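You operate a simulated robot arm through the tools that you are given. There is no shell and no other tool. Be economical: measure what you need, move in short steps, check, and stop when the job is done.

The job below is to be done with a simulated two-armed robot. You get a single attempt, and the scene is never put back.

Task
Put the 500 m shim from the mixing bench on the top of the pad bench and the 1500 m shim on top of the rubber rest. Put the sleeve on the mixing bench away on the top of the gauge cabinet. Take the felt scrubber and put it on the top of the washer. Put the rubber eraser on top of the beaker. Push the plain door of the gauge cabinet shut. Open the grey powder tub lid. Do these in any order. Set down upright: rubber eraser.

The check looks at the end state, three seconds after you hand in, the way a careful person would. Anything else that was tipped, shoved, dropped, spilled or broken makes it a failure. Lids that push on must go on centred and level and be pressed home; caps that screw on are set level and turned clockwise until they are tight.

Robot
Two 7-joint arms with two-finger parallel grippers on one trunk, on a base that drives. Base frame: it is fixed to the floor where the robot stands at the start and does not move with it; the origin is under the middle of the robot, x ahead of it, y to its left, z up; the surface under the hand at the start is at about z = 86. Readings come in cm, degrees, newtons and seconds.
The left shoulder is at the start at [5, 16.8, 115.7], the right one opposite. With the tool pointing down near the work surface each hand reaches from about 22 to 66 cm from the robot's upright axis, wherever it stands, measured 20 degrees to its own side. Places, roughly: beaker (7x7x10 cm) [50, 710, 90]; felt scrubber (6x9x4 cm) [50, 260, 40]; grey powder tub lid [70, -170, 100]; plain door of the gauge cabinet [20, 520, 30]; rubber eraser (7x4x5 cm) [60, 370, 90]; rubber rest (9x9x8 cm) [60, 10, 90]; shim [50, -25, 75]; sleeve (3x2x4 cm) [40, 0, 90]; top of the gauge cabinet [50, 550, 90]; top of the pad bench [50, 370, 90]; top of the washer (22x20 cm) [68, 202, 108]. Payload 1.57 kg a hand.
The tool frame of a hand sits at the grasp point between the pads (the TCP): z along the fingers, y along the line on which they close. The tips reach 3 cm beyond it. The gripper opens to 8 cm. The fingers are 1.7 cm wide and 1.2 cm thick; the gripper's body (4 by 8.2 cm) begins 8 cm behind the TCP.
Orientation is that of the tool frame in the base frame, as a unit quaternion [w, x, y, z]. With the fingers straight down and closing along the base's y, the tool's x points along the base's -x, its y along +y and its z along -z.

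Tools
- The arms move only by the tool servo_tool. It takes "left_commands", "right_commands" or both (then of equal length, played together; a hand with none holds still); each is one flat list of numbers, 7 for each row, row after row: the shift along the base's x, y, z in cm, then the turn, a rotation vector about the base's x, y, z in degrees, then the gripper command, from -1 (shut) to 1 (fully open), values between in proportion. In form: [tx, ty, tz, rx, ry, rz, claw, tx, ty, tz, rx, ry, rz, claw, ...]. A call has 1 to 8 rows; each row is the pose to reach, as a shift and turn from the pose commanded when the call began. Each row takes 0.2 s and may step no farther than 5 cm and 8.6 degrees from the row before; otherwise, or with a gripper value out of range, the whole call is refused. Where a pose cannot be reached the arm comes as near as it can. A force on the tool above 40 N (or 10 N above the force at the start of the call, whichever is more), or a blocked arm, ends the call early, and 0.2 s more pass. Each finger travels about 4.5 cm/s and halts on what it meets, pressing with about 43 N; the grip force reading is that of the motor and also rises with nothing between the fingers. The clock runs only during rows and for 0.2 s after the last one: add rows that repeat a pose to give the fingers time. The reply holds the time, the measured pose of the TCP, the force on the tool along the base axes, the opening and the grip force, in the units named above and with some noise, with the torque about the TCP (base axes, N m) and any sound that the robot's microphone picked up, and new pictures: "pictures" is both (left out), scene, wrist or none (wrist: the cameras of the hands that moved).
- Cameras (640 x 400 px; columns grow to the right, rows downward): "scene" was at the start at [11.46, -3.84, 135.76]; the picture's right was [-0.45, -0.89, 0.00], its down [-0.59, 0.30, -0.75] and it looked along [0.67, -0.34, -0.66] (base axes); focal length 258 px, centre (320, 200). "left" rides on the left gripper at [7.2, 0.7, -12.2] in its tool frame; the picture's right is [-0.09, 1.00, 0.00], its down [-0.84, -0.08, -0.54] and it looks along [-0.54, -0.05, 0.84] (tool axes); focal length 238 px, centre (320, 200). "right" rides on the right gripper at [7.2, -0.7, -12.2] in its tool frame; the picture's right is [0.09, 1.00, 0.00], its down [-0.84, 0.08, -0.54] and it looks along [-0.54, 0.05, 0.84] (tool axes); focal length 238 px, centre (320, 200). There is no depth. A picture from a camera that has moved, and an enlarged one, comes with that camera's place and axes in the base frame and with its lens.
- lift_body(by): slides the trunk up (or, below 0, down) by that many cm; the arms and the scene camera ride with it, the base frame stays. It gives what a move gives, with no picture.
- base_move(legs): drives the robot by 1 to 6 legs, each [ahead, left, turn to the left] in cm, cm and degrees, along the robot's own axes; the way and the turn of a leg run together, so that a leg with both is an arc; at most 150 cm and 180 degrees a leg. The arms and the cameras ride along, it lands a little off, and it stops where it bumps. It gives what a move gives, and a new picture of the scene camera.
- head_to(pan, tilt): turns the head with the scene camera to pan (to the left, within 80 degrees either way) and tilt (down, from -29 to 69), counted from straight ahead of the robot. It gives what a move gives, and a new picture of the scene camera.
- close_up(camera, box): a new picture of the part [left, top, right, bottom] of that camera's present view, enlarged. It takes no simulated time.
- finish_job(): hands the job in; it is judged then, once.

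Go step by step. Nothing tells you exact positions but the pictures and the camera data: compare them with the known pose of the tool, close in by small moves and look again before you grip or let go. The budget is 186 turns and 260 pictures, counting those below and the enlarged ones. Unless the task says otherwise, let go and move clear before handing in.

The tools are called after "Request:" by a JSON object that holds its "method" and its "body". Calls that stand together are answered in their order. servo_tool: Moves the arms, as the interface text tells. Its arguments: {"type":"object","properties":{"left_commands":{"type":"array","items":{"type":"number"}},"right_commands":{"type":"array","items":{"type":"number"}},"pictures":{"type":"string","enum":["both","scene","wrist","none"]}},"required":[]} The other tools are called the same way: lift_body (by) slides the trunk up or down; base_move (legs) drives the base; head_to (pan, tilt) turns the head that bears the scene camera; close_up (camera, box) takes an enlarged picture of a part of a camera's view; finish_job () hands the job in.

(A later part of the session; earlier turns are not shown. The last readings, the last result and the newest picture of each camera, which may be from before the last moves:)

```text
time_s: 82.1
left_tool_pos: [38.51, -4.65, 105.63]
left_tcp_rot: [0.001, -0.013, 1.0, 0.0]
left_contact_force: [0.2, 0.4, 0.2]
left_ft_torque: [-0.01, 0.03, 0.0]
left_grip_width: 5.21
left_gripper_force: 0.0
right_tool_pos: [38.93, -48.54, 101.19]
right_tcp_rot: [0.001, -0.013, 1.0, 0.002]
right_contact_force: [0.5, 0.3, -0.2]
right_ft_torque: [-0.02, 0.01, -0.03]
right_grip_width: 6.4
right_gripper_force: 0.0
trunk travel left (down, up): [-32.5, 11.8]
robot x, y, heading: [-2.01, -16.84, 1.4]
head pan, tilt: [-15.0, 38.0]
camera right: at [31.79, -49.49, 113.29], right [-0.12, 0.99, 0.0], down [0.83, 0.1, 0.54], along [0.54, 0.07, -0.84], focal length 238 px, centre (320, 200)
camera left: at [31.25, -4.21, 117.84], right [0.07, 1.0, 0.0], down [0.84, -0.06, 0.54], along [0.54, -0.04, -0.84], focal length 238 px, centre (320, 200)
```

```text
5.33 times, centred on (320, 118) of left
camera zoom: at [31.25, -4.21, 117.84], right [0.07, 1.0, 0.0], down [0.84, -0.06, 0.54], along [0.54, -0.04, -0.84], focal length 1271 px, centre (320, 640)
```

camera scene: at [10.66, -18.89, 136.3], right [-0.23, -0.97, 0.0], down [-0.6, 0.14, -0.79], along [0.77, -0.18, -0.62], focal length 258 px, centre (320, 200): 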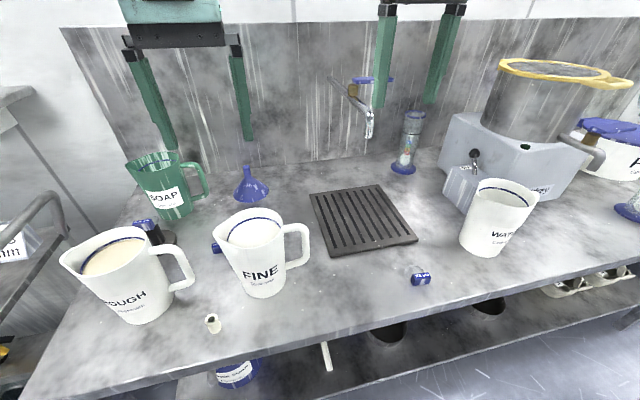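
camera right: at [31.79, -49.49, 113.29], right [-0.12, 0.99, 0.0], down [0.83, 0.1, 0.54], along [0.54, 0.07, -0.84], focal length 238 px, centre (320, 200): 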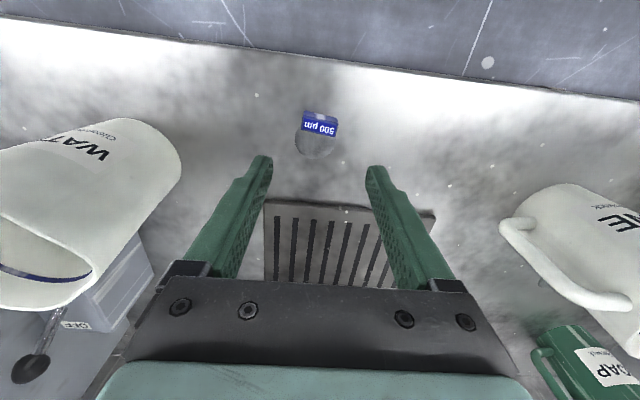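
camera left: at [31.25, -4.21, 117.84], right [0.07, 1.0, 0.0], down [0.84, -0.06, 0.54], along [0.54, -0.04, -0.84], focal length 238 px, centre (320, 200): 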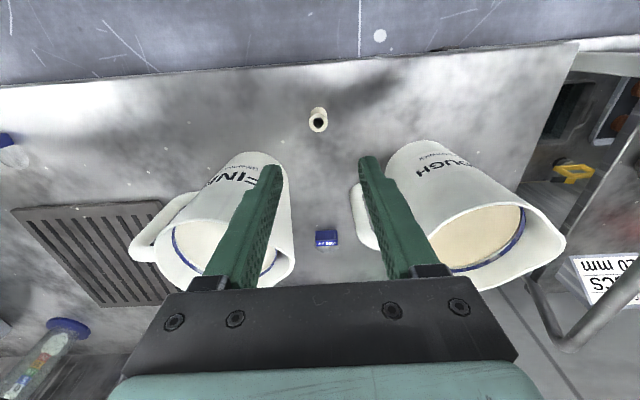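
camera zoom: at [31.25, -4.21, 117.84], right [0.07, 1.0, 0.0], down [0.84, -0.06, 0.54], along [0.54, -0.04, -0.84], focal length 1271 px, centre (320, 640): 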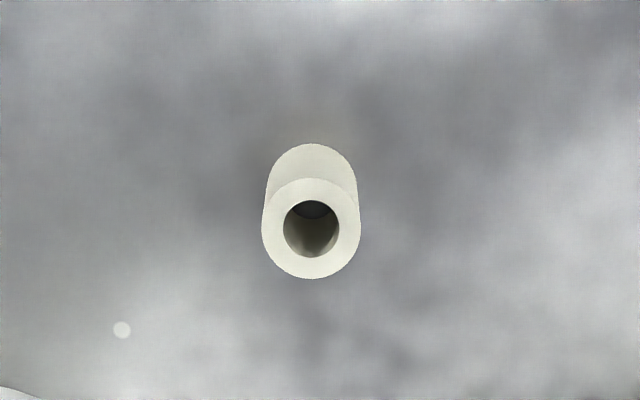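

Sleeve stands upright at (38.6, -5.0); the 500 µm tab is at (39.0, -48.6), turned about -5°. Descending with both hands.

Request:
{"method": "servo_tool", "body": {"right_commands": [0, -0.05, -3, 0, 0, -4, 0.6, 0.05, -0.05, -6, 0, 0, -6.5, 0.6, 0.05, -0.05, -9, 0, 0, -6.5, 0.6, 0.05, -0.05, -11, 0, 0, -6.5, 0.6, 0.05, -0.05, -12, 0, 0, -6.5, 0.6, 0.05, -0.05, -12, 0, 0, -6.5, 0.6], "left_commands": [0.1, -0.3, -4, 0, 0, 0, 0.3, 0.1, -0.3, -8, 0, 0, 0, 0.3, 0.1, -0.3, -11, 0, 0, 0, 0.3, 0.1, -0.3, -13, 0, 0, 0, 0.3, 0.1, -0.3, -14, 0, 0, 0, 0.3, 0.1, -0.3, -14, 0, 0, 0, 0.3], "pictures": "wrist"}}

```text
time_s: 83.5
left_tool_pos: [38.5, -5.31, 91.52]
left_tcp_rot: [0.0, -0.012, 1.0, 0.0]
left_contact_force: [0.1, -0.1, -0.4]
left_ft_torque: [-0.02, -0.01, 0.01]
left_grip_width: 5.19
left_gripper_force: 0.0
right_tool_pos: [38.88, -48.79, 89.02]
right_tcp_rot: [0.001, 0.044, 0.999, 0.002]
right_contact_force: [-0.8, -0.5, 7.0]
right_ft_torque: [-0.25, 0.1, -0.08]
right_grip_width: 6.42
right_gripper_force: 0.0
trunk travel left (down, up): [-32.5, 11.8]
robot x, y, heading: [-1.92, -17.06, 1.3]
head pan, tilt: [-15.0, 38.0]
camera right: at [31.62, -48.92, 101.14], right [0.0, 1.0, 0.0], down [0.84, 0.0, 0.54], along [0.54, 0.0, -0.84], focal length 238 px, centre (320, 200)
camera left: at [31.33, -4.91, 103.73], right [0.07, 1.0, 0.0], down [0.84, -0.06, 0.54], along [0.54, -0.04, -0.84], focal length 238 px, centre (320, 200)
```

right: 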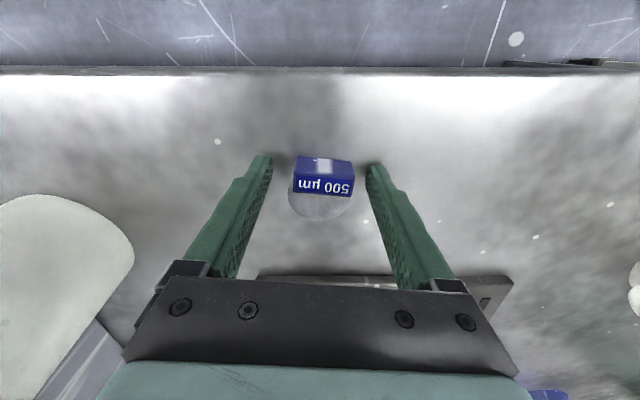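
left: 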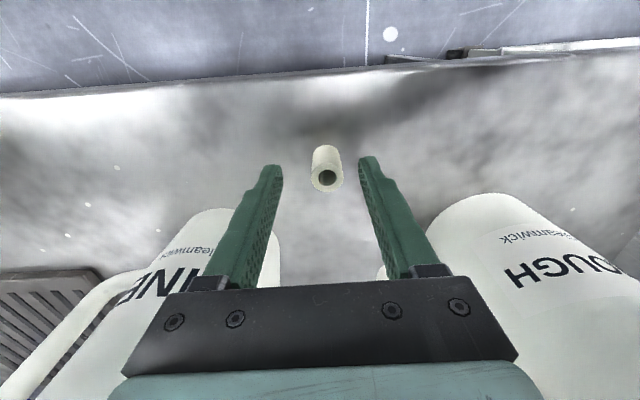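

Right tips just touch the bench; I'll lift 0.2 and close. Left: shift 0.3 and lower 1.5, then close.

Request:
{"method": "servo_tool", "body": {"right_commands": [0.1, 0.1, 0.2, 0, 0, 0, 0.4, 0.1, 0.1, 0.2, 0, 0, 0, 0, 0.1, 0.1, 0.2, 0, 0, 0, -0.5, 0.1, 0.1, 0.2, 0, 0, 0, -1, 0.1, 0.1, 0.2, 0, 0, 0, -1, 0.1, 0.1, 0.2, 0, 0, 0, -1, 0.1, 0.1, 0.2, 0, 0, 0, -1], "left_commands": [0, 0.3, -0.7, 0, 0, 0, 0.3, 0, 0.3, -1.5, 0, 0, 0, 0.3, 0, 0.3, -1.5, 0, 0, 0, -0.1, 0, 0.3, -1.5, 0, 0, 0, -0.5, 0, 0.3, -1.5, 0, 0, 0, -1, 0, 0.3, -1.5, 0, 0, 0, -1, 0, 0.3, -1.5, 0, 0, 0, -1], "pictures": "none"}}

Request:
{"method": "servo_tool", "body": {"right_commands": [0, 0, 1, 0, 0, 0, -1, 0, 0, 3, 0, 0, 0, -1, 0, 0, 6, 0, 0, 0, -1, 0, 0, 10, 0, 0, 0, -1, 0, 0, 15, 0, 0, 0, -1, 0, 0, 20, 0, 0, 0, -1, 0, 0, 24, 0, 0, 0, -1, 0, 0, 28, 0, 0, 0, -1], "left_commands": [0, 0, 1, 0, 0, 0, -1, 0, 0, 3, 0, 0, 0, -1, 0, 0, 6, 0, 0, 0, -1, 0, 0, 10, 0, 0, 0, -1, 0, 0, 15, 0, 0, 0, -1, 0, 0, 20, 0, 0, 0, -1, 0, 0, 24, 0, 0, 0, -1, 0, 0, 28, 0, 0, 0, -1], "pictures": "wrist"}}

```text
time_s: 85.1
left_tool_pos: [38.67, -4.92, 90.14]
left_tcp_rot: [0.0, -0.012, 1.0, 0.0]
left_contact_force: [0.5, -0.4, -0.8]
left_ft_torque: [0.01, 0.01, 0.03]
left_grip_width: 1.77
left_gripper_force: 32.7
right_tool_pos: [38.98, -48.71, 89.16]
right_tcp_rot: [-0.001, 0.043, 0.999, 0.002]
right_contact_force: [-0.2, -0.4, 0.0]
right_ft_torque: [0.02, -0.01, -0.03]
right_grip_width: 3.7
right_gripper_force: 43.4
trunk travel left (down, up): [-32.5, 11.8]
robot x, y, heading: [-1.71, -16.8, 1.4]
head pan, tilt: [-15.0, 38.0]
```

```text
time_s: 86.9
left_tool_pos: [38.65, -5.1, 118.4]
left_tcp_rot: [0.0, -0.012, 1.0, 0.0]
left_contact_force: [-1.5, -0.6, -0.2]
left_ft_torque: [0.0, -0.02, 0.02]
left_grip_width: 1.77
left_gripper_force: 32.2
right_tool_pos: [38.8, -48.51, 117.34]
right_tcp_rot: [0.001, 0.045, 0.999, 0.001]
right_contact_force: [0.5, 0.2, -0.1]
right_ft_torque: [0.0, -0.03, -0.05]
right_grip_width: 3.66
right_gripper_force: 43.6
trunk travel left (down, up): [-32.5, 11.8]
robot x, y, heading: [-1.87, -17.24, 1.4]
head pan, tilt: [-15.0, 38.0]
camera right: at [31.57, -48.58, 129.51], right [0.0, 1.0, 0.0], down [0.84, 0.0, 0.54], along [0.54, 0.01, -0.84], focal length 238 px, centre (320, 200)
camera left: at [31.39, -4.66, 130.55], right [0.07, 1.0, 0.0], down [0.84, -0.06, 0.54], along [0.54, -0.04, -0.84], focal length 238 px, centre (320, 200)
```

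right: 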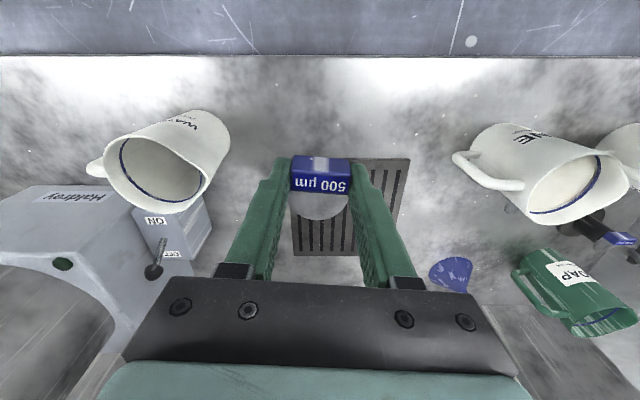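
left: 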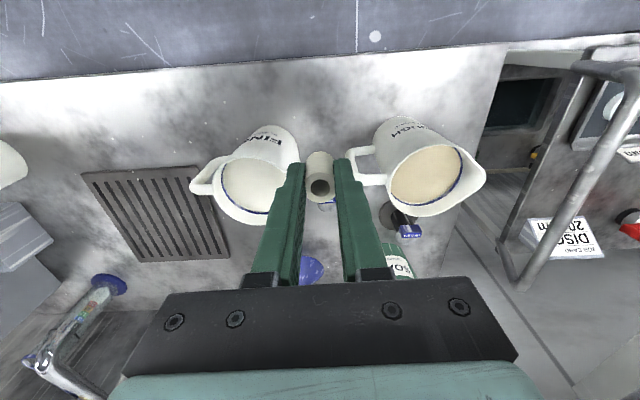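

Both pieces are held. I'll back away from the benches and drive left along the aisle, then look.

Request:
{"method": "base_move", "body": {"legs": [[-22, 0, -1.4], [0, 110, 0]]}}

Request:
{"method": "head_to", "body": {"pan": 45, "tilt": 25}}

```text
time_s: 98.1
left_tool_pos: [18.9, 101.81, 118.23]
left_tcp_rot: [0.0, 0.013, 1.0, 0.0]
left_contact_force: [0.2, 0.6, 0.0]
left_ft_torque: [-0.02, -0.01, 0.01]
left_grip_width: 1.76
left_gripper_force: 32.2
right_tool_pos: [16.95, 58.59, 117.34]
right_tcp_rot: [0.0, 0.068, 0.998, 0.002]
right_contact_force: [0.1, 0.4, -0.6]
right_ft_torque: [-0.01, 0.04, -0.01]
right_grip_width: 3.68
right_gripper_force: 43.1
trunk travel left (down, up): [-32.5, 11.8]
robot x, y, heading: [-21.63, 92.07, -1.5]
head pan, tilt: [-15.0, 38.0]
camera scene: at [-9.73, 89.55, 136.3], right [-0.28, -0.96, 0.0], down [-0.59, 0.17, -0.79], along [0.76, -0.22, -0.62], focal length 258 px, centre (320, 200)
```

scene: 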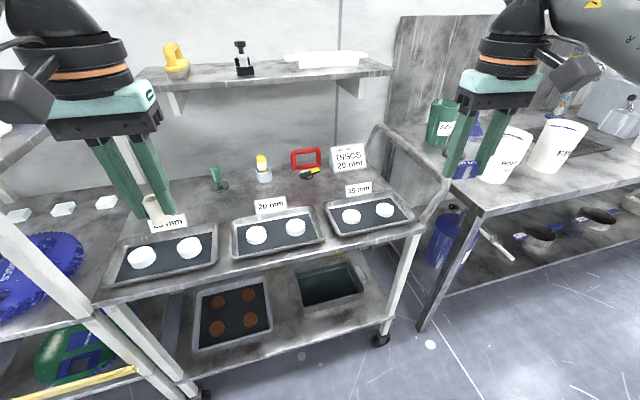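

```text
time_s: 99.4
left_tool_pos: [18.95, 101.91, 118.28]
left_tcp_rot: [0.0, 0.012, 1.0, 0.0]
left_contact_force: [0.1, 0.1, -0.5]
left_ft_torque: [-0.01, -0.01, -0.01]
left_grip_width: 1.75
left_gripper_force: 32.8
right_tool_pos: [17.0, 58.52, 117.43]
right_tcp_rot: [0.0, 0.068, 0.998, 0.002]
right_contact_force: [-0.1, -0.6, -0.5]
right_ft_torque: [-0.03, 0.0, -0.02]
right_grip_width: 3.7
right_gripper_force: 43.4
trunk travel left (down, up): [-32.5, 11.8]
robot x, y, heading: [-22.04, 92.31, -1.3]
head pan, tilt: [45.0, 25.0]
camera scene: at [-11.34, 98.33, 138.33], right [0.69, -0.72, 0.0], down [-0.31, -0.29, -0.91], along [0.66, 0.62, -0.42], focal length 258 px, centre (320, 200)
```

scene: 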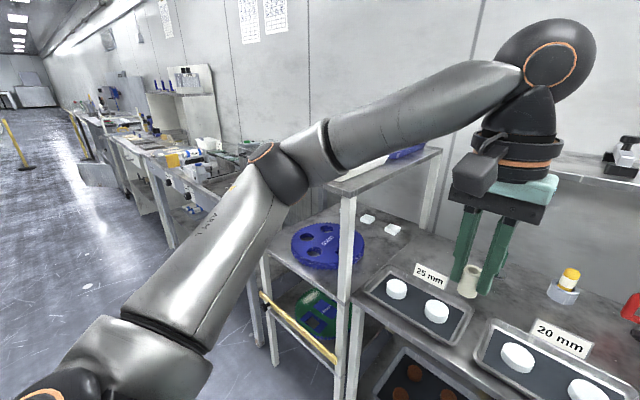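

The aisle stays clear at this offset. Driving on to the pad bench near y=370.

Request:
{"method": "base_move", "body": {"legs": [[0, 0, 1.4], [0, 145, 0], [0, 125, 0]]}}

Request:
{"method": "head_to", "body": {"pan": 0, "tilt": 32}}

```text
time_s: 123.0
left_tool_pos: [19.3, 368.41, 118.27]
left_tcp_rot: [0.0, 0.006, 1.0, -0.001]
left_contact_force: [0.3, -0.7, 0.0]
left_ft_torque: [0.02, -0.02, 0.03]
left_grip_width: 1.77
left_gripper_force: 32.5
right_tool_pos: [17.89, 325.03, 117.29]
right_tcp_rot: [0.001, 0.063, 0.998, 0.002]
right_contact_force: [0.6, 0.1, 0.4]
right_ft_torque: [0.03, -0.01, 0.0]
right_grip_width: 3.67
right_gripper_force: 43.3
trunk travel left (down, up): [-32.5, 11.8]
robot x, y, heading: [-21.45, 357.83, -0.7]
head pan, tilt: [45.0, 25.0]
camera scene: at [-10.9, 364.4, 138.33], right [0.7, -0.72, 0.0], down [-0.3, -0.3, -0.91], along [0.65, 0.63, -0.42], focal length 258 px, centre (320, 200)
```

scene: 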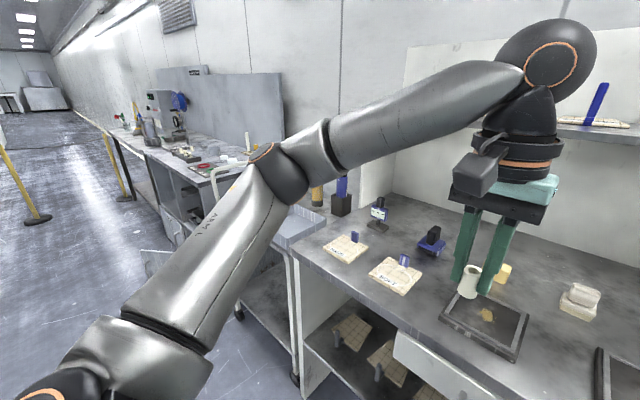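

```text
time_s: 124.2
left_tool_pos: [19.29, 368.28, 118.39]
left_tcp_rot: [0.0, 0.006, 1.0, -0.001]
left_contact_force: [-0.8, 0.9, -1.3]
left_ft_torque: [0.01, -0.03, -0.02]
left_grip_width: 1.75
left_gripper_force: 32.1
right_tool_pos: [17.94, 324.96, 117.27]
right_tcp_rot: [0.0, 0.064, 0.998, 0.002]
right_contact_force: [0.1, 0.3, -0.8]
right_ft_torque: [0.0, -0.01, 0.03]
right_grip_width: 3.69
right_gripper_force: 42.6
trunk travel left (down, up): [-32.5, 11.8]
robot x, y, heading: [-21.37, 357.87, -0.5]
head pan, tilt: [0.0, 32.0]
camera scene: at [-8.53, 357.85, 137.22], right [-0.01, -1.0, 0.0], down [-0.53, 0.01, -0.85], along [0.85, -0.01, -0.53], focal length 258 px, centre (320, 200)
```

scene: 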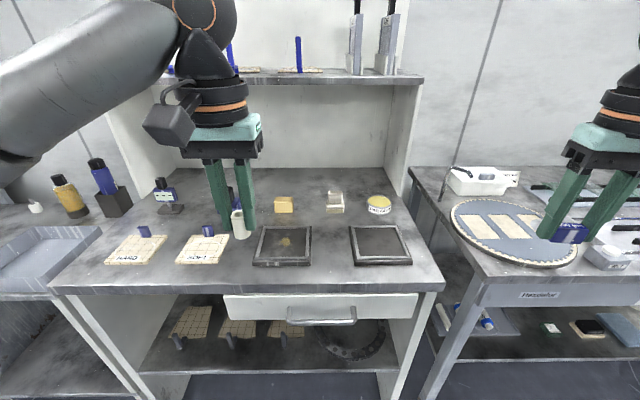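

Request:
{"method": "close_up", "body": {"camera": "scene", "box": [100, 170, 430, 300]}}

```text
1.94 times, centred on (265, 235) of scene
camera zoom: at [-8.53, 357.85, 137.22], right [-0.01, -1.0, 0.0], down [-0.53, 0.01, -0.85], along [0.85, -0.01, -0.53], focal length 500 px, centre (427, 132)
```

zoom: 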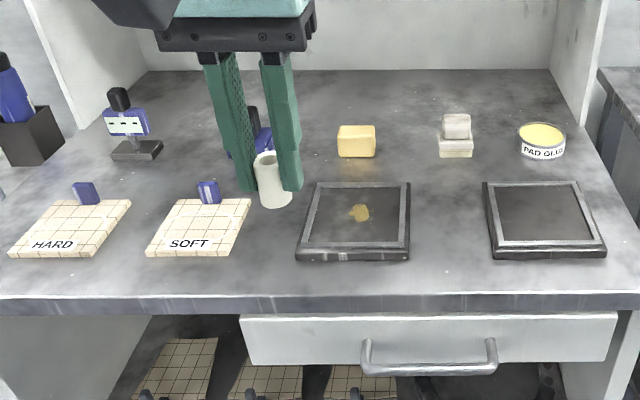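

The pad bench lies ahead: a yellow block (likely the eraser) at about (68, 370), and free space between the two trays near (50, 354). I'll move left and then forward to the bench.

Request:
{"method": "base_move", "body": {"legs": [[0, 14, 0.6], [20.5, 0, 0]]}}

```text
time_s: 127.2
left_tool_pos: [39.74, 382.79, 118.31]
left_tcp_rot: [0.0, 0.0, 1.0, 0.0]
left_contact_force: [0.2, 0.1, 0.3]
left_ft_torque: [0.06, 0.03, -0.01]
left_grip_width: 1.78
left_gripper_force: 32.6
right_tool_pos: [39.06, 339.27, 117.3]
right_tcp_rot: [0.0, 0.056, 0.998, 0.002]
right_contact_force: [0.1, 0.1, -0.1]
right_ft_torque: [-0.05, -0.01, -0.01]
right_grip_width: 3.65
right_gripper_force: 42.8
trunk travel left (down, up): [-32.5, 11.8]
robot x, y, heading: [-0.95, 371.95, 0.1]
head pan, tilt: [0.0, 32.0]
camera scene: at [12.1, 371.85, 137.21], right [0.0, -1.0, 0.0], down [-0.53, 0.0, -0.85], along [0.85, 0.0, -0.53], focal length 258 px, centre (320, 200)
```

scene: 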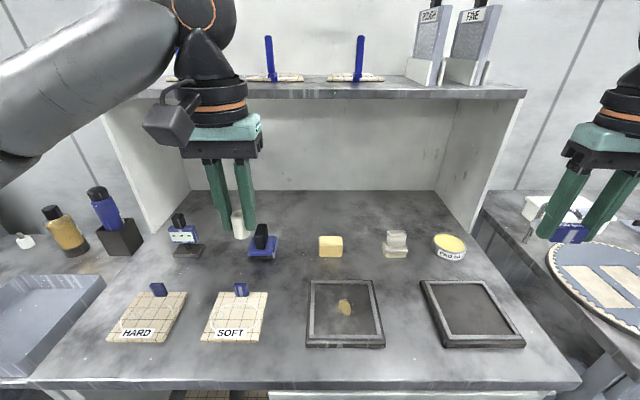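

Request:
{"method": "servo_tool", "body": {"right_commands": [2.5, 3, 0, 0, 0, 3, -1, 5, 6, 0, 0, 0, 6, -1, 7.5, 9, -2, 0, 0, 6, -1, 10, 12.4, -4, 0, 0, 6, -1, 10, 12.4, -9, 0, 0, 6, -1, 10, 12.4, -14, 0, 0, 6, -1, 10, 12.4, -18, 0, 0, 6, -1, 10, 12.4, -18, 0, 0, 6, -1], "pictures": "both"}}

```text
time_s: 129.0
left_tool_pos: [39.78, 382.72, 118.23]
left_tcp_rot: [0.001, -0.001, 1.0, 0.0]
left_contact_force: [0.0, 0.5, -0.4]
left_ft_torque: [0.01, 0.02, -0.02]
left_grip_width: 1.75
left_gripper_force: 32.3
right_tool_pos: [48.76, 351.69, 99.31]
right_tcp_rot: [0.001, 0.004, 1.0, 0.001]
right_contact_force: [-0.8, 0.0, -0.6]
right_ft_torque: [-0.01, 0.02, 0.02]
right_grip_width: 3.65
right_gripper_force: 42.7
trunk travel left (down, up): [-32.5, 11.8]
robot x, y, heading: [-0.82, 371.67, 0.2]
head pan, tilt: [0.0, 32.0]
camera scene: at [12.02, 371.87, 137.22], right [0.0, -1.0, 0.0], down [-0.53, 0.0, -0.85], along [0.85, 0.0, -0.53], focal length 258 px, centre (320, 200)
camera right: at [41.61, 350.99, 111.44], right [-0.08, 1.0, 0.0], down [0.84, 0.07, 0.54], along [0.54, 0.05, -0.84], focal length 238 px, centre (320, 200)
```

scene: 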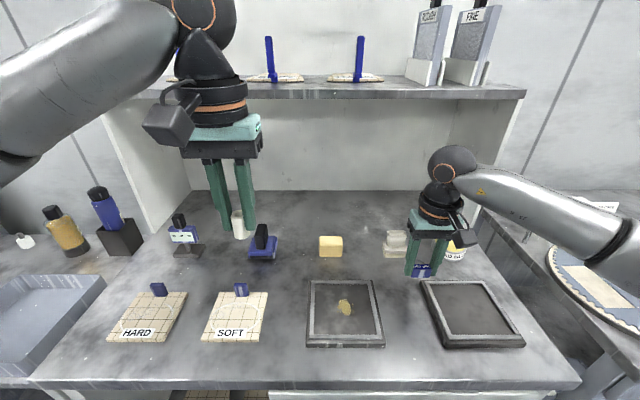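
right: 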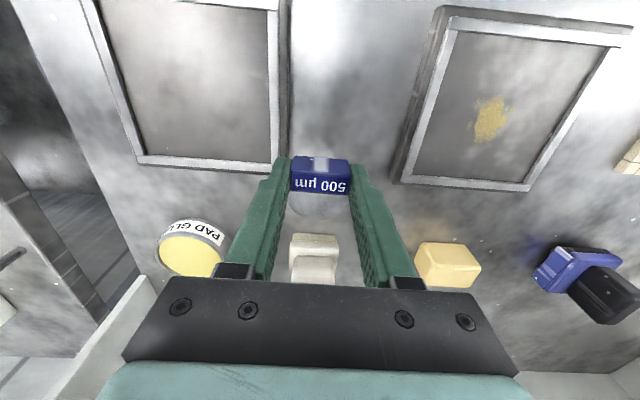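

The gap's centre is about 2 cm further left. I'll shift and lower to near contact.

Request:
{"method": "servo_tool", "body": {"right_commands": [0, 1.5, -3, 0, 0, 0, -1, 0, 2, -6, 0, 0, 0, -1, 0, 2, -8.5, 0, 0, 0, -1, 0, 2, -9.5, 0, 0, 0, -1, 0, 2, -9.9, 0, 0, 0, -1, 0, 2, -10.1, 0, 0, 0, -1, 0, 2, -10.1, 0, 0, 0, -1], "pictures": "wrist"}}

```text
time_s: 130.1
left_tool_pos: [39.64, 382.76, 118.28]
left_tcp_rot: [0.001, 0.0, 1.0, 0.0]
left_contact_force: [1.1, 0.0, 0.3]
left_ft_torque: [0.01, 0.02, 0.02]
left_grip_width: 1.77
left_gripper_force: 32.8
right_tool_pos: [48.84, 353.95, 90.97]
right_tcp_rot: [0.006, 0.003, 1.0, 0.004]
right_contact_force: [-8.3, -1.1, 19.6]
right_ft_torque: [-0.36, 0.38, -0.12]
right_grip_width: 3.66
right_gripper_force: 43.1
trunk travel left (down, up): [-32.5, 11.8]
robot x, y, heading: [-0.86, 371.36, 0.1]
head pan, tilt: [0.0, 32.0]
stopped in row 5 (right hand): the force on the tool passed its limit at 47 N (the readings are from after the stop); the commanded pose is now the measured one
camera right: at [41.6, 353.19, 103.07], right [-0.09, 1.0, 0.01], down [0.83, 0.07, 0.56], along [0.55, 0.05, -0.83], focal length 238 px, centre (320, 200)
```

right: 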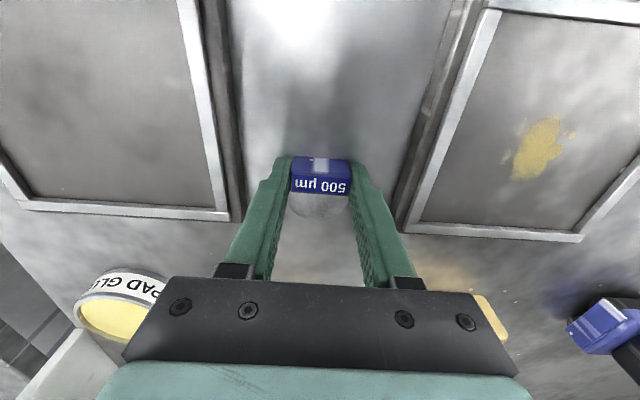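

Contact came at z≈91, so this bench is slightly higher. I'll relieve the pressure and release.

Request:
{"method": "servo_tool", "body": {"right_commands": [0, 0, 0.3, 0, 0, 0, -1, 0, 0, 0.3, 0, 0, 0, -1, 0, 0, 0.3, 0, 0, 0, -0.2, 0, 0, 0.3, 0, 0, 0, 0.3, 0, 0, 0.3, 0, 0, 0, 0.3, 0, 0, 3, 0, 0, 0, 0.3, 0, 0, 7, 0, 0, 0, 0.3, 0, 0, 11, 0, 0, 0, 0.3], "pictures": "both"}}

```text
time_s: 131.9
left_tool_pos: [39.77, 382.76, 118.21]
left_tcp_rot: [-0.001, 0.0, 1.0, 0.0]
left_contact_force: [0.9, 1.1, 0.3]
left_ft_torque: [0.02, 0.01, 0.03]
left_grip_width: 1.77
left_gripper_force: 32.3
right_tool_pos: [49.18, 353.51, 101.67]
right_tcp_rot: [0.006, 0.003, 1.0, 0.004]
right_contact_force: [0.0, -0.4, -0.4]
right_ft_torque: [-0.01, -0.03, -0.03]
right_grip_width: 5.19
right_gripper_force: 0.0
trunk travel left (down, up): [-32.5, 11.8]
robot x, y, heading: [-1.16, 372.09, 0.0]
head pan, tilt: [0.0, 32.0]
camera scene: at [11.98, 371.87, 137.22], right [0.0, -1.0, 0.0], down [-0.53, 0.0, -0.85], along [0.85, 0.0, -0.53], focal length 258 px, centre (320, 200)
camera right: at [41.86, 352.89, 113.77], right [-0.08, 1.0, 0.01], down [0.83, 0.07, 0.55], along [0.55, 0.05, -0.83], focal length 238 px, centre (320, 200)
```

scene: 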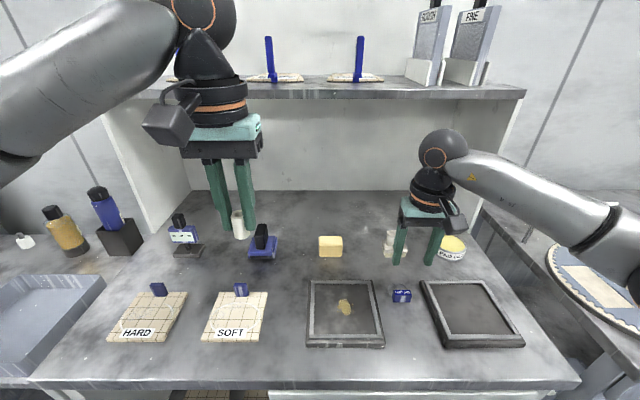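
right: 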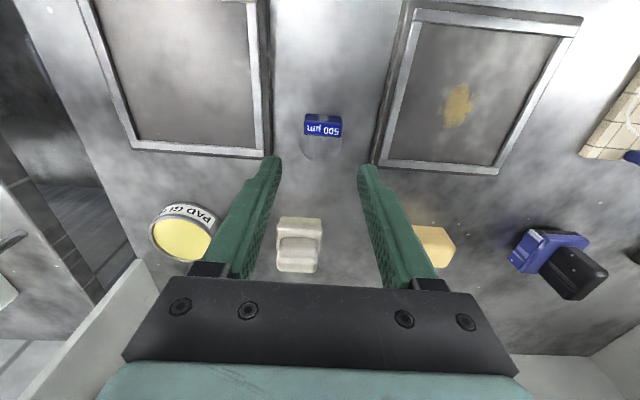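

The 500 µm shim is on the pad bench. Now I'll check which block is the rubber eraser.

Request:
{"method": "close_up", "body": {"camera": "scene", "box": [300, 215, 480, 275]}}

Request:
{"method": "close_up", "body": {"camera": "right", "box": [240, 190, 480, 300]}}

```text
3.56 times, centred on (390, 245) of scene
camera zoom: at [11.98, 371.87, 137.22], right [0.0, -1.0, 0.0], down [-0.53, 0.0, -0.85], along [0.85, 0.0, -0.53], focal length 917 px, centre (71, 40)
```

zoom: 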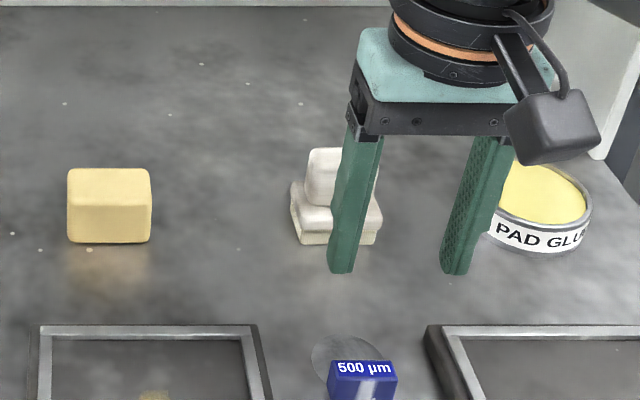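

```text
2.67 times, centred on (360, 245) of right
camera zoom: at [41.86, 352.89, 113.77], right [-0.08, 1.0, 0.01], down [0.83, 0.07, 0.55], along [0.55, 0.05, -0.83], focal length 636 px, centre (213, 80)
```

zoom: 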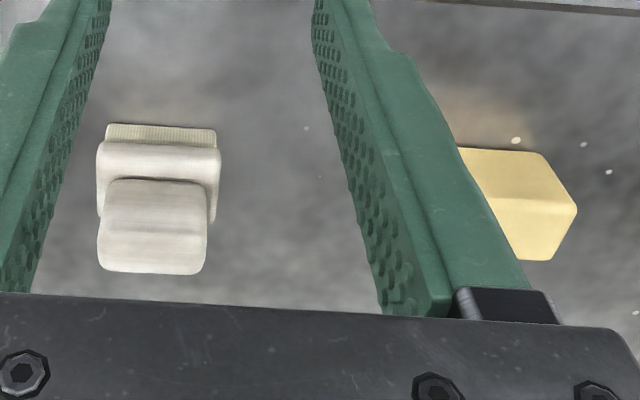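

The yellow block is the eraser (the white item is a brush). It's at about x=68, so I need to be closer; I'll look down to see how much room the base has.

Request:
{"method": "head_to", "body": {"pan": 0, "tilt": 68}}

```text
time_s: 132.9
left_tool_pos: [39.78, 382.69, 118.28]
left_tcp_rot: [0.001, 0.0, 1.0, -0.001]
left_contact_force: [0.1, -0.9, 0.0]
left_ft_torque: [-0.01, 0.03, 0.02]
left_grip_width: 1.77
left_gripper_force: 32.8
right_tool_pos: [49.11, 353.45, 101.67]
right_tcp_rot: [0.005, 0.005, 1.0, 0.003]
right_contact_force: [1.0, -0.7, 0.1]
right_ft_torque: [-0.01, 0.04, 0.02]
right_grip_width: 5.19
right_gripper_force: 0.1
trunk travel left (down, up): [-32.5, 11.8]
robot x, y, heading: [-1.14, 371.95, 0.2]
head pan, tilt: [0.0, 68.0]
camera scene: at [8.74, 371.84, 132.47], right [0.0, -1.0, 0.0], down [-0.93, 0.0, -0.38], along [0.38, 0.0, -0.93], focal length 258 px, centre (320, 200)
```

scene: 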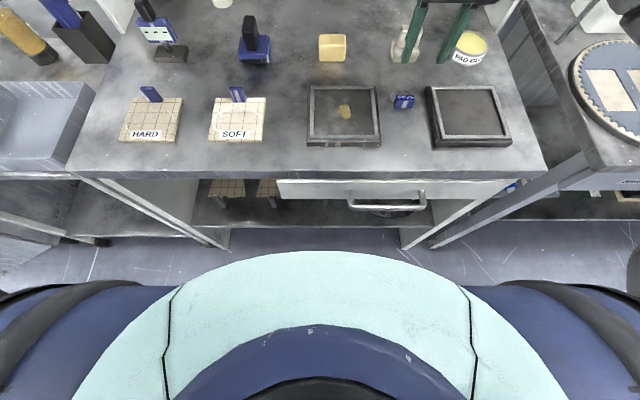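

There's about 8 cm of room in front of the trunk. I'll raise the right hand, drive 10 cm left and 6 cm ahead.

Request:
{"method": "servo_tool", "body": {"right_commands": [-1, 0, 4, 0, 0, 0, 0.3, -1, 0, 8, 0, 0, 0, 1, -1, 0, 11, 0, 0, 0, 1], "pictures": "none"}}

Request:
{"method": "base_move", "body": {"legs": [[0, 10, 0], [6.5, 0, 0]]}}

Request:
{"method": "head_to", "body": {"pan": -5, "tilt": 38}}

```text
time_s: 133.7
left_tool_pos: [39.71, 382.65, 118.42]
left_tcp_rot: [0.001, 0.0, 1.0, 0.0]
left_contact_force: [-0.6, 0.0, -0.4]
left_ft_torque: [-0.03, 0.0, 0.03]
left_grip_width: 1.78
left_gripper_force: 32.5
right_tool_pos: [48.13, 353.97, 112.87]
right_tcp_rot: [0.006, 0.005, 1.0, 0.004]
right_contact_force: [0.5, -0.5, -0.8]
right_ft_torque: [0.03, 0.0, 0.0]
right_grip_width: 7.98
right_gripper_force: 0.1
trunk travel left (down, up): [-32.5, 11.8]
robot x, y, heading: [-0.8, 371.65, 0.1]
head pan, tilt: [0.0, 68.0]
```

```text
time_s: 135.8
left_tool_pos: [46.15, 392.7, 118.19]
left_tcp_rot: [0.0, -0.001, 1.0, 0.0]
left_contact_force: [0.1, 1.2, -0.1]
left_ft_torque: [-0.02, 0.01, 0.0]
left_grip_width: 1.74
left_gripper_force: 32.1
right_tool_pos: [54.63, 363.88, 112.66]
right_tcp_rot: [0.006, 0.002, 1.0, 0.004]
right_contact_force: [0.1, -0.7, -0.1]
right_ft_torque: [0.03, 0.03, 0.03]
right_grip_width: 7.99
right_gripper_force: 0.1
trunk travel left (down, up): [-32.5, 11.8]
robot x, y, heading: [5.31, 381.86, 0.2]
head pan, tilt: [0.0, 68.0]
camera scene: at [15.23, 381.76, 132.45], right [0.0, -1.0, 0.0], down [-0.93, 0.0, -0.37], along [0.37, 0.0, -0.93], focal length 258 px, centre (320, 200)
```

scene: 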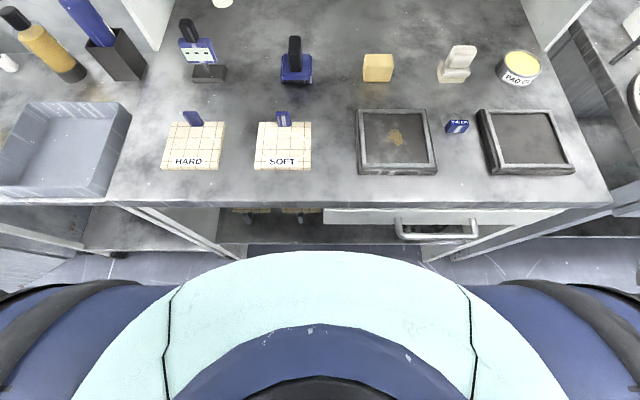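

```text
time_s: 136.8
left_tool_pos: [46.08, 392.59, 118.31]
left_tcp_rot: [0.0, 0.0, 1.0, 0.0]
left_contact_force: [0.5, -0.9, -0.2]
left_ft_torque: [-0.02, -0.02, -0.03]
left_grip_width: 1.72
left_gripper_force: 32.8
right_tool_pos: [54.61, 363.83, 112.86]
right_tcp_rot: [0.006, 0.002, 1.0, 0.003]
right_contact_force: [0.4, -0.3, -0.2]
right_ft_torque: [-0.01, -0.01, 0.02]
right_grip_width: 7.99
right_gripper_force: 0.1
trunk travel left (down, up): [-32.5, 11.8]
robot x, y, heading: [5.29, 381.8, 0.1]
head pan, tilt: [-5.0, 38.0]
camera scene: at [18.05, 381.02, 136.29], right [-0.08, -1.0, 0.0], down [-0.61, 0.05, -0.79], along [0.78, -0.07, -0.62], focal length 258 px, centre (320, 200)
```

scene: 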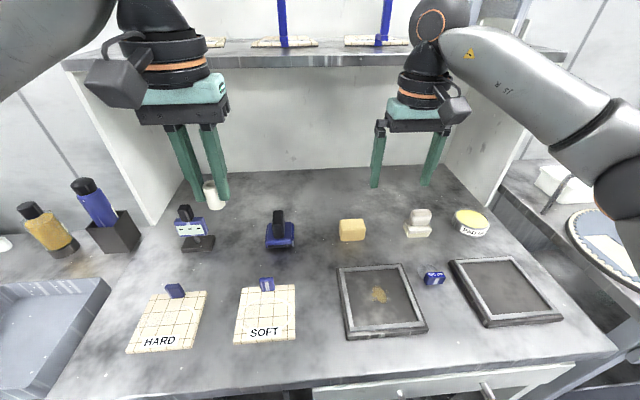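

Request:
{"method": "servo_tool", "body": {"right_commands": [1.5, 2.5, -2, 0, 0, 0, 1, 3.4, 5.2, -5, 0, 0, 0, 1, 5, 5.2, -8, 0, 0, 0, 1, 5, 5.2, -8, 0, 0, 0, 1], "pictures": "wrist"}}

Request:
{"method": "close_up", "body": {"camera": "right", "box": [240, 110, 400, 210]}}

```text
time_s: 137.8
left_tool_pos: [46.05, 392.91, 118.2]
left_tcp_rot: [0.0, -0.001, 1.0, 0.001]
left_contact_force: [0.9, 0.3, -1.1]
left_ft_torque: [0.01, 0.03, -0.01]
left_grip_width: 1.79
left_gripper_force: 32.0
right_tool_pos: [59.53, 369.26, 104.78]
right_tcp_rot: [0.006, 0.003, 1.0, 0.003]
right_contact_force: [0.2, 1.1, 0.0]
right_ft_torque: [0.01, 0.0, 0.03]
right_grip_width: 8.0
right_gripper_force: 0.1
trunk travel left (down, up): [-32.5, 11.8]
robot x, y, heading: [5.28, 382.09, 0.2]
head pan, tilt: [-5.0, 38.0]
camera right: at [52.12, 368.47, 116.87], right [-0.09, 1.0, 0.01], down [0.83, 0.07, 0.55], along [0.55, 0.05, -0.83], focal length 238 px, centre (320, 200)
```

right: 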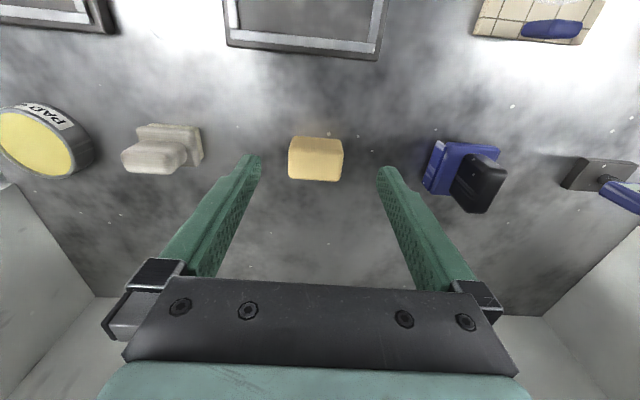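

```text
4.00 times, centred on (320, 160) of right
camera zoom: at [52.12, 368.47, 116.87], right [-0.09, 1.0, 0.01], down [0.83, 0.07, 0.55], along [0.55, 0.05, -0.83], focal length 953 px, centre (320, 360)
```

zoom: 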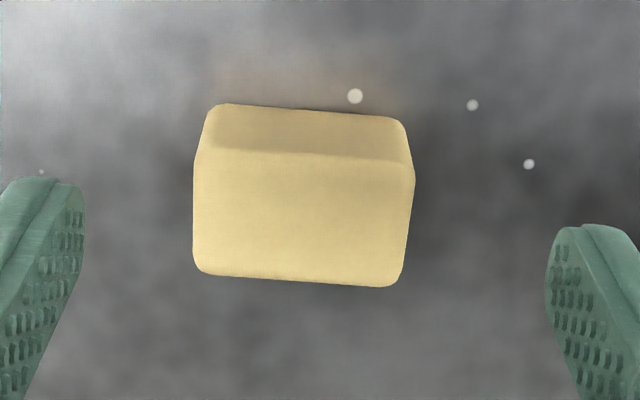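

The eraser's top centre is (63.7, 369.0), about 6–7 cm long along y. I'll straighten the slight hand tilt, descend and grip it lengthwise.

Request:
{"method": "servo_tool", "body": {"right_commands": [2.2, -0.15, -1, -0.35, 0.7, 0, 1, 4.2, -0.15, -4, -0.35, 0.7, 0, 1, 4.2, -0.15, -8, -0.35, 0.7, 0, 1, 4.2, -0.15, -11, -0.35, 0.7, 0, 1, 4.2, -0.15, -11, -0.35, 0.7, 0, 1], "pictures": "wrist"}}

```text
time_s: 139.0
left_tool_pos: [46.08, 392.78, 118.26]
left_tcp_rot: [0.0, -0.001, 1.0, 0.0]
left_contact_force: [0.2, 1.0, -0.5]
left_ft_torque: [0.0, -0.01, 0.0]
left_grip_width: 1.74
left_gripper_force: 32.5
right_tool_pos: [63.6, 368.91, 94.06]
right_tcp_rot: [0.001, 0.002, 1.0, 0.0]
right_contact_force: [-0.2, -0.8, 0.2]
right_ft_torque: [-0.02, 0.0, 0.01]
right_grip_width: 7.98
right_gripper_force: 0.1
trunk travel left (down, up): [-32.5, 11.8]
robot x, y, heading: [5.5, 381.66, 0.1]
head pan, tilt: [-5.0, 38.0]
camera right: at [56.41, 368.26, 106.14], right [-0.09, 1.0, 0.0], down [0.84, 0.07, 0.54], along [0.54, 0.05, -0.84], focal length 238 px, centre (320, 200)
```

right: 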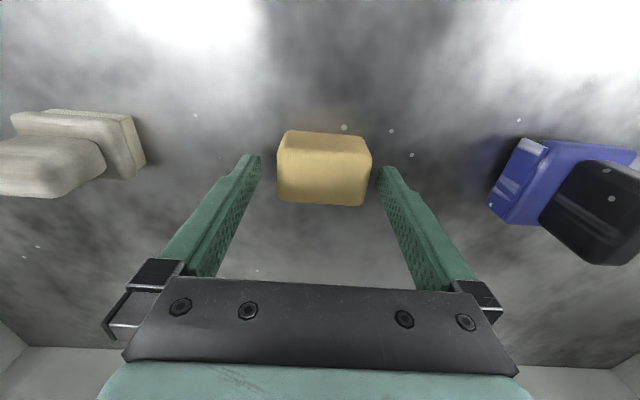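

Request:
{"method": "servo_tool", "body": {"right_commands": [0.2, 0.2, -1.5, 0, 0, 0, 1, 0.2, 0.2, -2.5, 0, 0, 0, 1, 0.2, 0.2, -2.5, 0, 0, 0, 0.6, 0.2, 0.2, -2.5, 0, 0, 0, 0, 0.2, 0.2, -2.5, 0, 0, 0, -0.5, 0.2, 0.2, -2.5, 0, 0, 0, -1, 0.2, 0.2, -2.5, 0, 0, 0, -1], "pictures": "none"}}

Request:
{"method": "servo_tool", "body": {"right_commands": [0, 0, 1, 0, 0, 0, -1, 0, 0, 3, 0, 0, 0, -1, 0, 0, 7, 0, 0, 0, -1, -2, 0, 11, 0, 0, 0, -1, -5, 0, 15, 0, 0, 0, -1, -9, 0, 17, 0, 0, 0, -1, -13, -2, 18, 0, 0, 0, -1, -16, -4, 18, 0, 0, 0, -1], "pictures": "both"}}

```text
time_s: 140.6
left_tool_pos: [46.16, 392.77, 118.25]
left_tcp_rot: [-0.001, -0.001, 1.0, -0.001]
left_contact_force: [-0.9, -0.2, -0.6]
left_ft_torque: [-0.01, 0.0, 0.02]
left_grip_width: 1.74
left_gripper_force: 32.4
right_tool_pos: [63.97, 369.07, 91.37]
right_tcp_rot: [0.0, 0.002, 1.0, 0.001]
right_contact_force: [0.7, -0.1, -0.4]
right_ft_torque: [-0.02, 0.04, 0.01]
right_grip_width: 6.13
right_gripper_force: 43.2
trunk travel left (down, up): [-32.5, 11.8]
robot x, y, heading: [5.5, 382.23, 0.5]
head pan, tilt: [-5.0, 38.0]
```

```text
time_s: 142.4
left_tool_pos: [46.11, 392.68, 118.37]
left_tcp_rot: [0.001, -0.002, 1.0, 0.0]
left_contact_force: [-0.6, 0.6, 0.1]
left_ft_torque: [-0.01, 0.01, -0.01]
left_grip_width: 1.77
left_gripper_force: 32.4
right_tool_pos: [47.93, 365.15, 108.9]
right_tcp_rot: [0.001, 0.004, 1.0, 0.001]
right_contact_force: [-0.3, -0.6, -0.5]
right_ft_torque: [0.01, 0.04, 0.03]
right_grip_width: 6.12
right_gripper_force: 43.0
trunk travel left (down, up): [-32.5, 11.8]
robot x, y, heading: [5.6, 381.52, 0.3]
head pan, tilt: [-5.0, 38.0]
camera scene: at [18.03, 380.97, 136.31], right [-0.08, -1.0, 0.0], down [-0.61, 0.05, -0.79], along [0.79, -0.07, -0.62], focal length 258 px, centre (320, 200)
camera right: at [40.71, 364.41, 121.05], right [-0.08, 1.0, 0.0], down [0.84, 0.07, 0.54], along [0.54, 0.05, -0.84], focal length 238 px, centre (320, 200)
```

scene: 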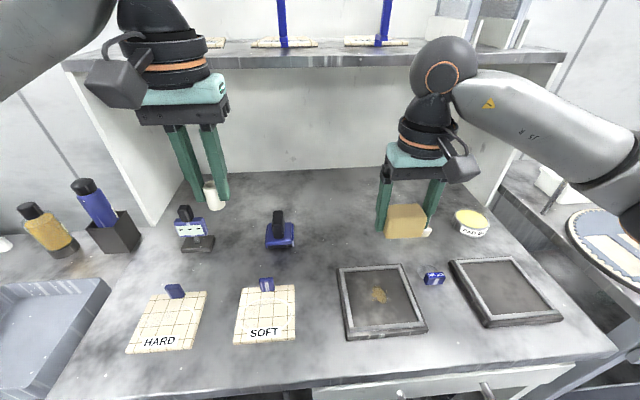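
right: 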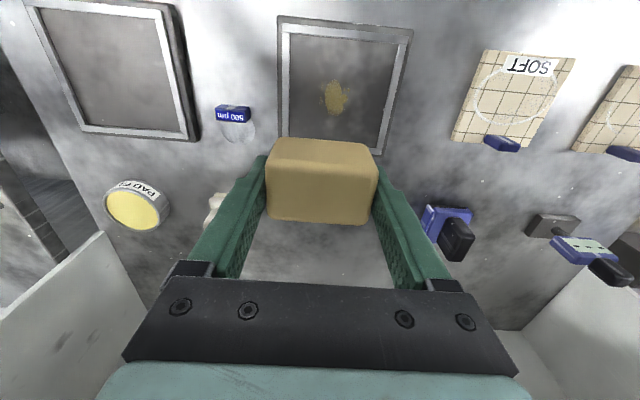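

The eraser is held. I'll raise it, back off and drive on to the gauge cabinet.

Request:
{"method": "servo_tool", "body": {"right_commands": [-3, -2, 4, 0, 0, 0, -1, -6, -4, 8, 0, 0, 0, -1, -9, -6, 10, 0, 0, 0, -1], "pictures": "none"}}

Request:
{"method": "base_move", "body": {"legs": [[-28, 0, -0.3], [0, 140, 0]]}}

Request:
{"method": "head_to", "body": {"pan": 15, "tilt": 32}}

```text
refused: row 1 steps farther than a row can; nothing moved
```

```text
time_s: 156.8
left_tool_pos: [20.28, 537.58, 118.23]
left_tcp_rot: [0.0, 0.005, 1.0, 0.001]
left_contact_force: [-0.1, 0.5, -0.6]
left_ft_torque: [-0.02, -0.01, 0.01]
left_grip_width: 1.77
left_gripper_force: 32.8
right_tool_pos: [21.93, 510.06, 108.77]
right_tcp_rot: [-0.001, 0.009, 1.0, 0.001]
right_contact_force: [0.2, -0.6, -1.7]
right_ft_torque: [-0.03, 0.02, 0.02]
right_grip_width: 6.13
right_gripper_force: 42.4
trunk travel left (down, up): [-32.5, 11.8]
robot x, y, heading: [-20.72, 527.51, -0.4]
head pan, tilt: [-5.0, 38.0]
camera scene: at [-7.81, 526.29, 136.3], right [-0.1, -1.0, 0.0], down [-0.61, 0.06, -0.79], along [0.78, -0.08, -0.62], focal length 258 px, centre (320, 200)
```

scene: 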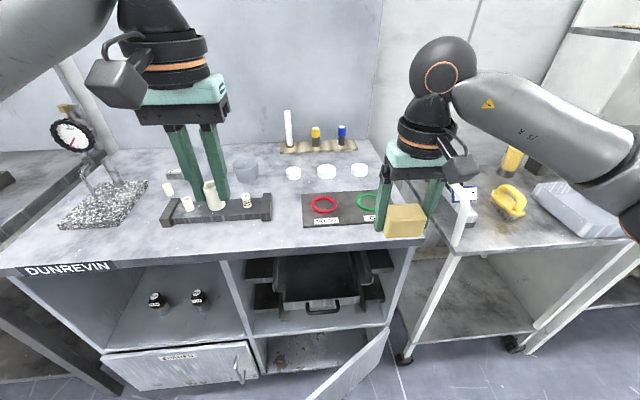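

```text
time_s: 157.6
left_tool_pos: [20.4, 537.69, 118.27]
left_tcp_rot: [0.0, 0.004, 1.0, 0.0]
left_contact_force: [0.0, 0.1, 0.3]
left_ft_torque: [0.01, 0.01, -0.02]
left_grip_width: 1.76
left_gripper_force: 32.4
right_tool_pos: [21.88, 510.12, 108.89]
right_tcp_rot: [-0.001, 0.009, 1.0, 0.001]
right_contact_force: [-0.8, 0.8, -0.4]
right_ft_torque: [0.0, 0.01, -0.02]
right_grip_width: 6.17
right_gripper_force: 42.8
trunk travel left (down, up): [-32.5, 11.8]
robot x, y, heading: [-20.5, 527.06, -0.5]
head pan, tilt: [15.0, 32.0]
camera scene: at [-7.73, 529.35, 137.22], right [0.25, -0.97, 0.0], down [-0.51, -0.13, -0.85], along [0.82, 0.21, -0.53], focal length 258 px, centre (320, 200)
```

scene: 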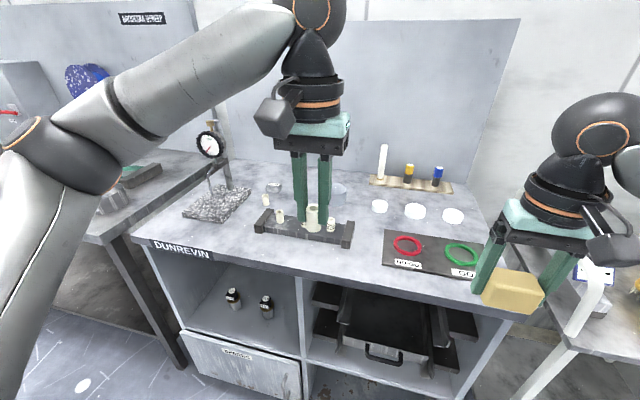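

Request:
{"method": "close_up", "body": {"camera": "scene", "box": [130, 140, 530, 390]}}

Request:
{"method": "head_to", "body": {"pan": -5, "tilt": 60}}

```text
1.60 times, centred on (330, 265) of scene
camera zoom: at [-7.73, 529.35, 137.22], right [0.25, -0.97, 0.0], down [-0.51, -0.13, -0.85], along [0.82, 0.21, -0.53], focal length 413 px, centre (304, 96)
```

zoom: 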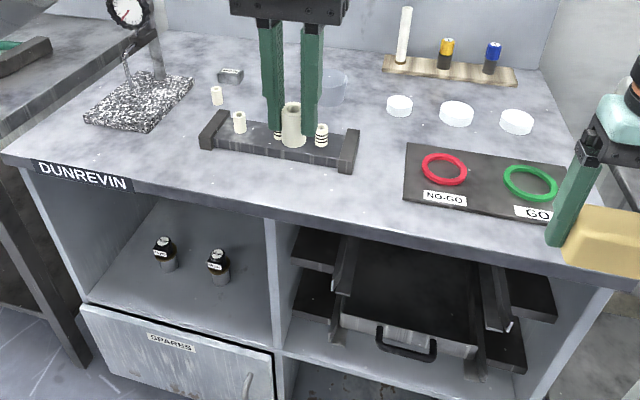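

```text
time_s: 158.5
left_tool_pos: [20.36, 537.77, 118.28]
left_tcp_rot: [0.0, 0.004, 1.0, 0.0]
left_contact_force: [-0.8, 0.3, 0.5]
left_ft_torque: [0.0, 0.01, 0.01]
left_grip_width: 1.77
left_gripper_force: 32.2
right_tool_pos: [21.86, 510.07, 108.92]
right_tcp_rot: [0.0, 0.01, 1.0, 0.001]
right_contact_force: [0.0, 0.0, -1.3]
right_ft_torque: [-0.04, 0.06, 0.0]
right_grip_width: 6.13
right_gripper_force: 43.3
trunk travel left (down, up): [-32.5, 11.8]
robot x, y, heading: [-20.41, 526.9, -0.7]
head pan, tilt: [-5.0, 60.0]
camera scene: at [-9.76, 526.47, 133.33], right [-0.09, -1.0, 0.0], down [-0.86, 0.08, -0.5], along [0.5, -0.05, -0.87], focal length 258 px, centre (320, 200)
```

scene: 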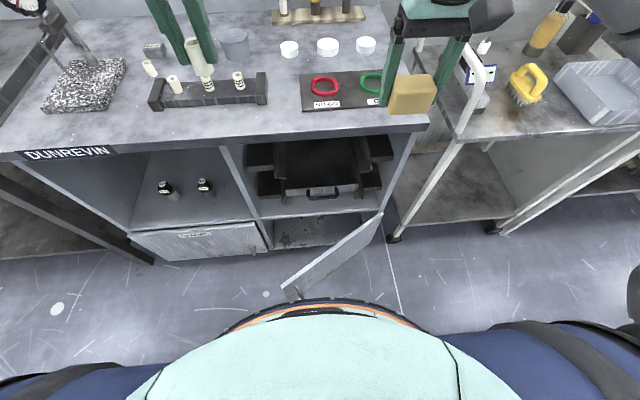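

The open plain door is hinged at its right side (near y=498), its free end about (10, 537), close to my base. I'll back up, go around it to the left, and approach the cabinet's top to set down the sleeve in the free front strip.

Request:
{"method": "base_move", "body": {"legs": [[-7, 0, 0.6], [0, 41, 0], [14, 0, 0]]}}

```text
time_s: 164.2
left_tool_pos: [27.75, 578.38, 118.26]
left_tcp_rot: [0.0, 0.004, 1.0, 0.0]
left_contact_force: [0.2, 0.0, 0.7]
left_ft_torque: [0.05, 0.04, -0.03]
left_grip_width: 1.76
left_gripper_force: 32.4
right_tool_pos: [29.34, 550.89, 108.82]
right_tcp_rot: [0.0, 0.008, 1.0, 0.0]
right_contact_force: [0.1, -0.7, -2.0]
right_ft_torque: [0.05, 0.02, -0.01]
right_grip_width: 6.14
right_gripper_force: 42.6
trunk travel left (down, up): [-32.5, 11.8]
robot x, y, heading: [-12.95, 567.88, -0.3]
head pan, tilt: [-5.0, 60.0]
camera scene: at [-2.33, 567.26, 133.32], right [-0.1, -1.0, 0.0], down [-0.86, 0.08, -0.5], along [0.5, -0.05, -0.87], focal length 258 px, centre (320, 200)
```

scene: 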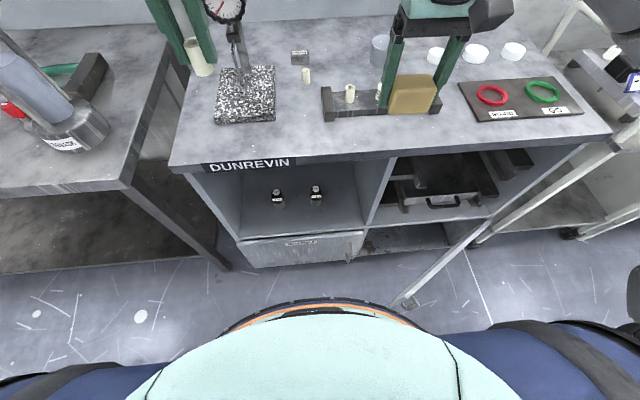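

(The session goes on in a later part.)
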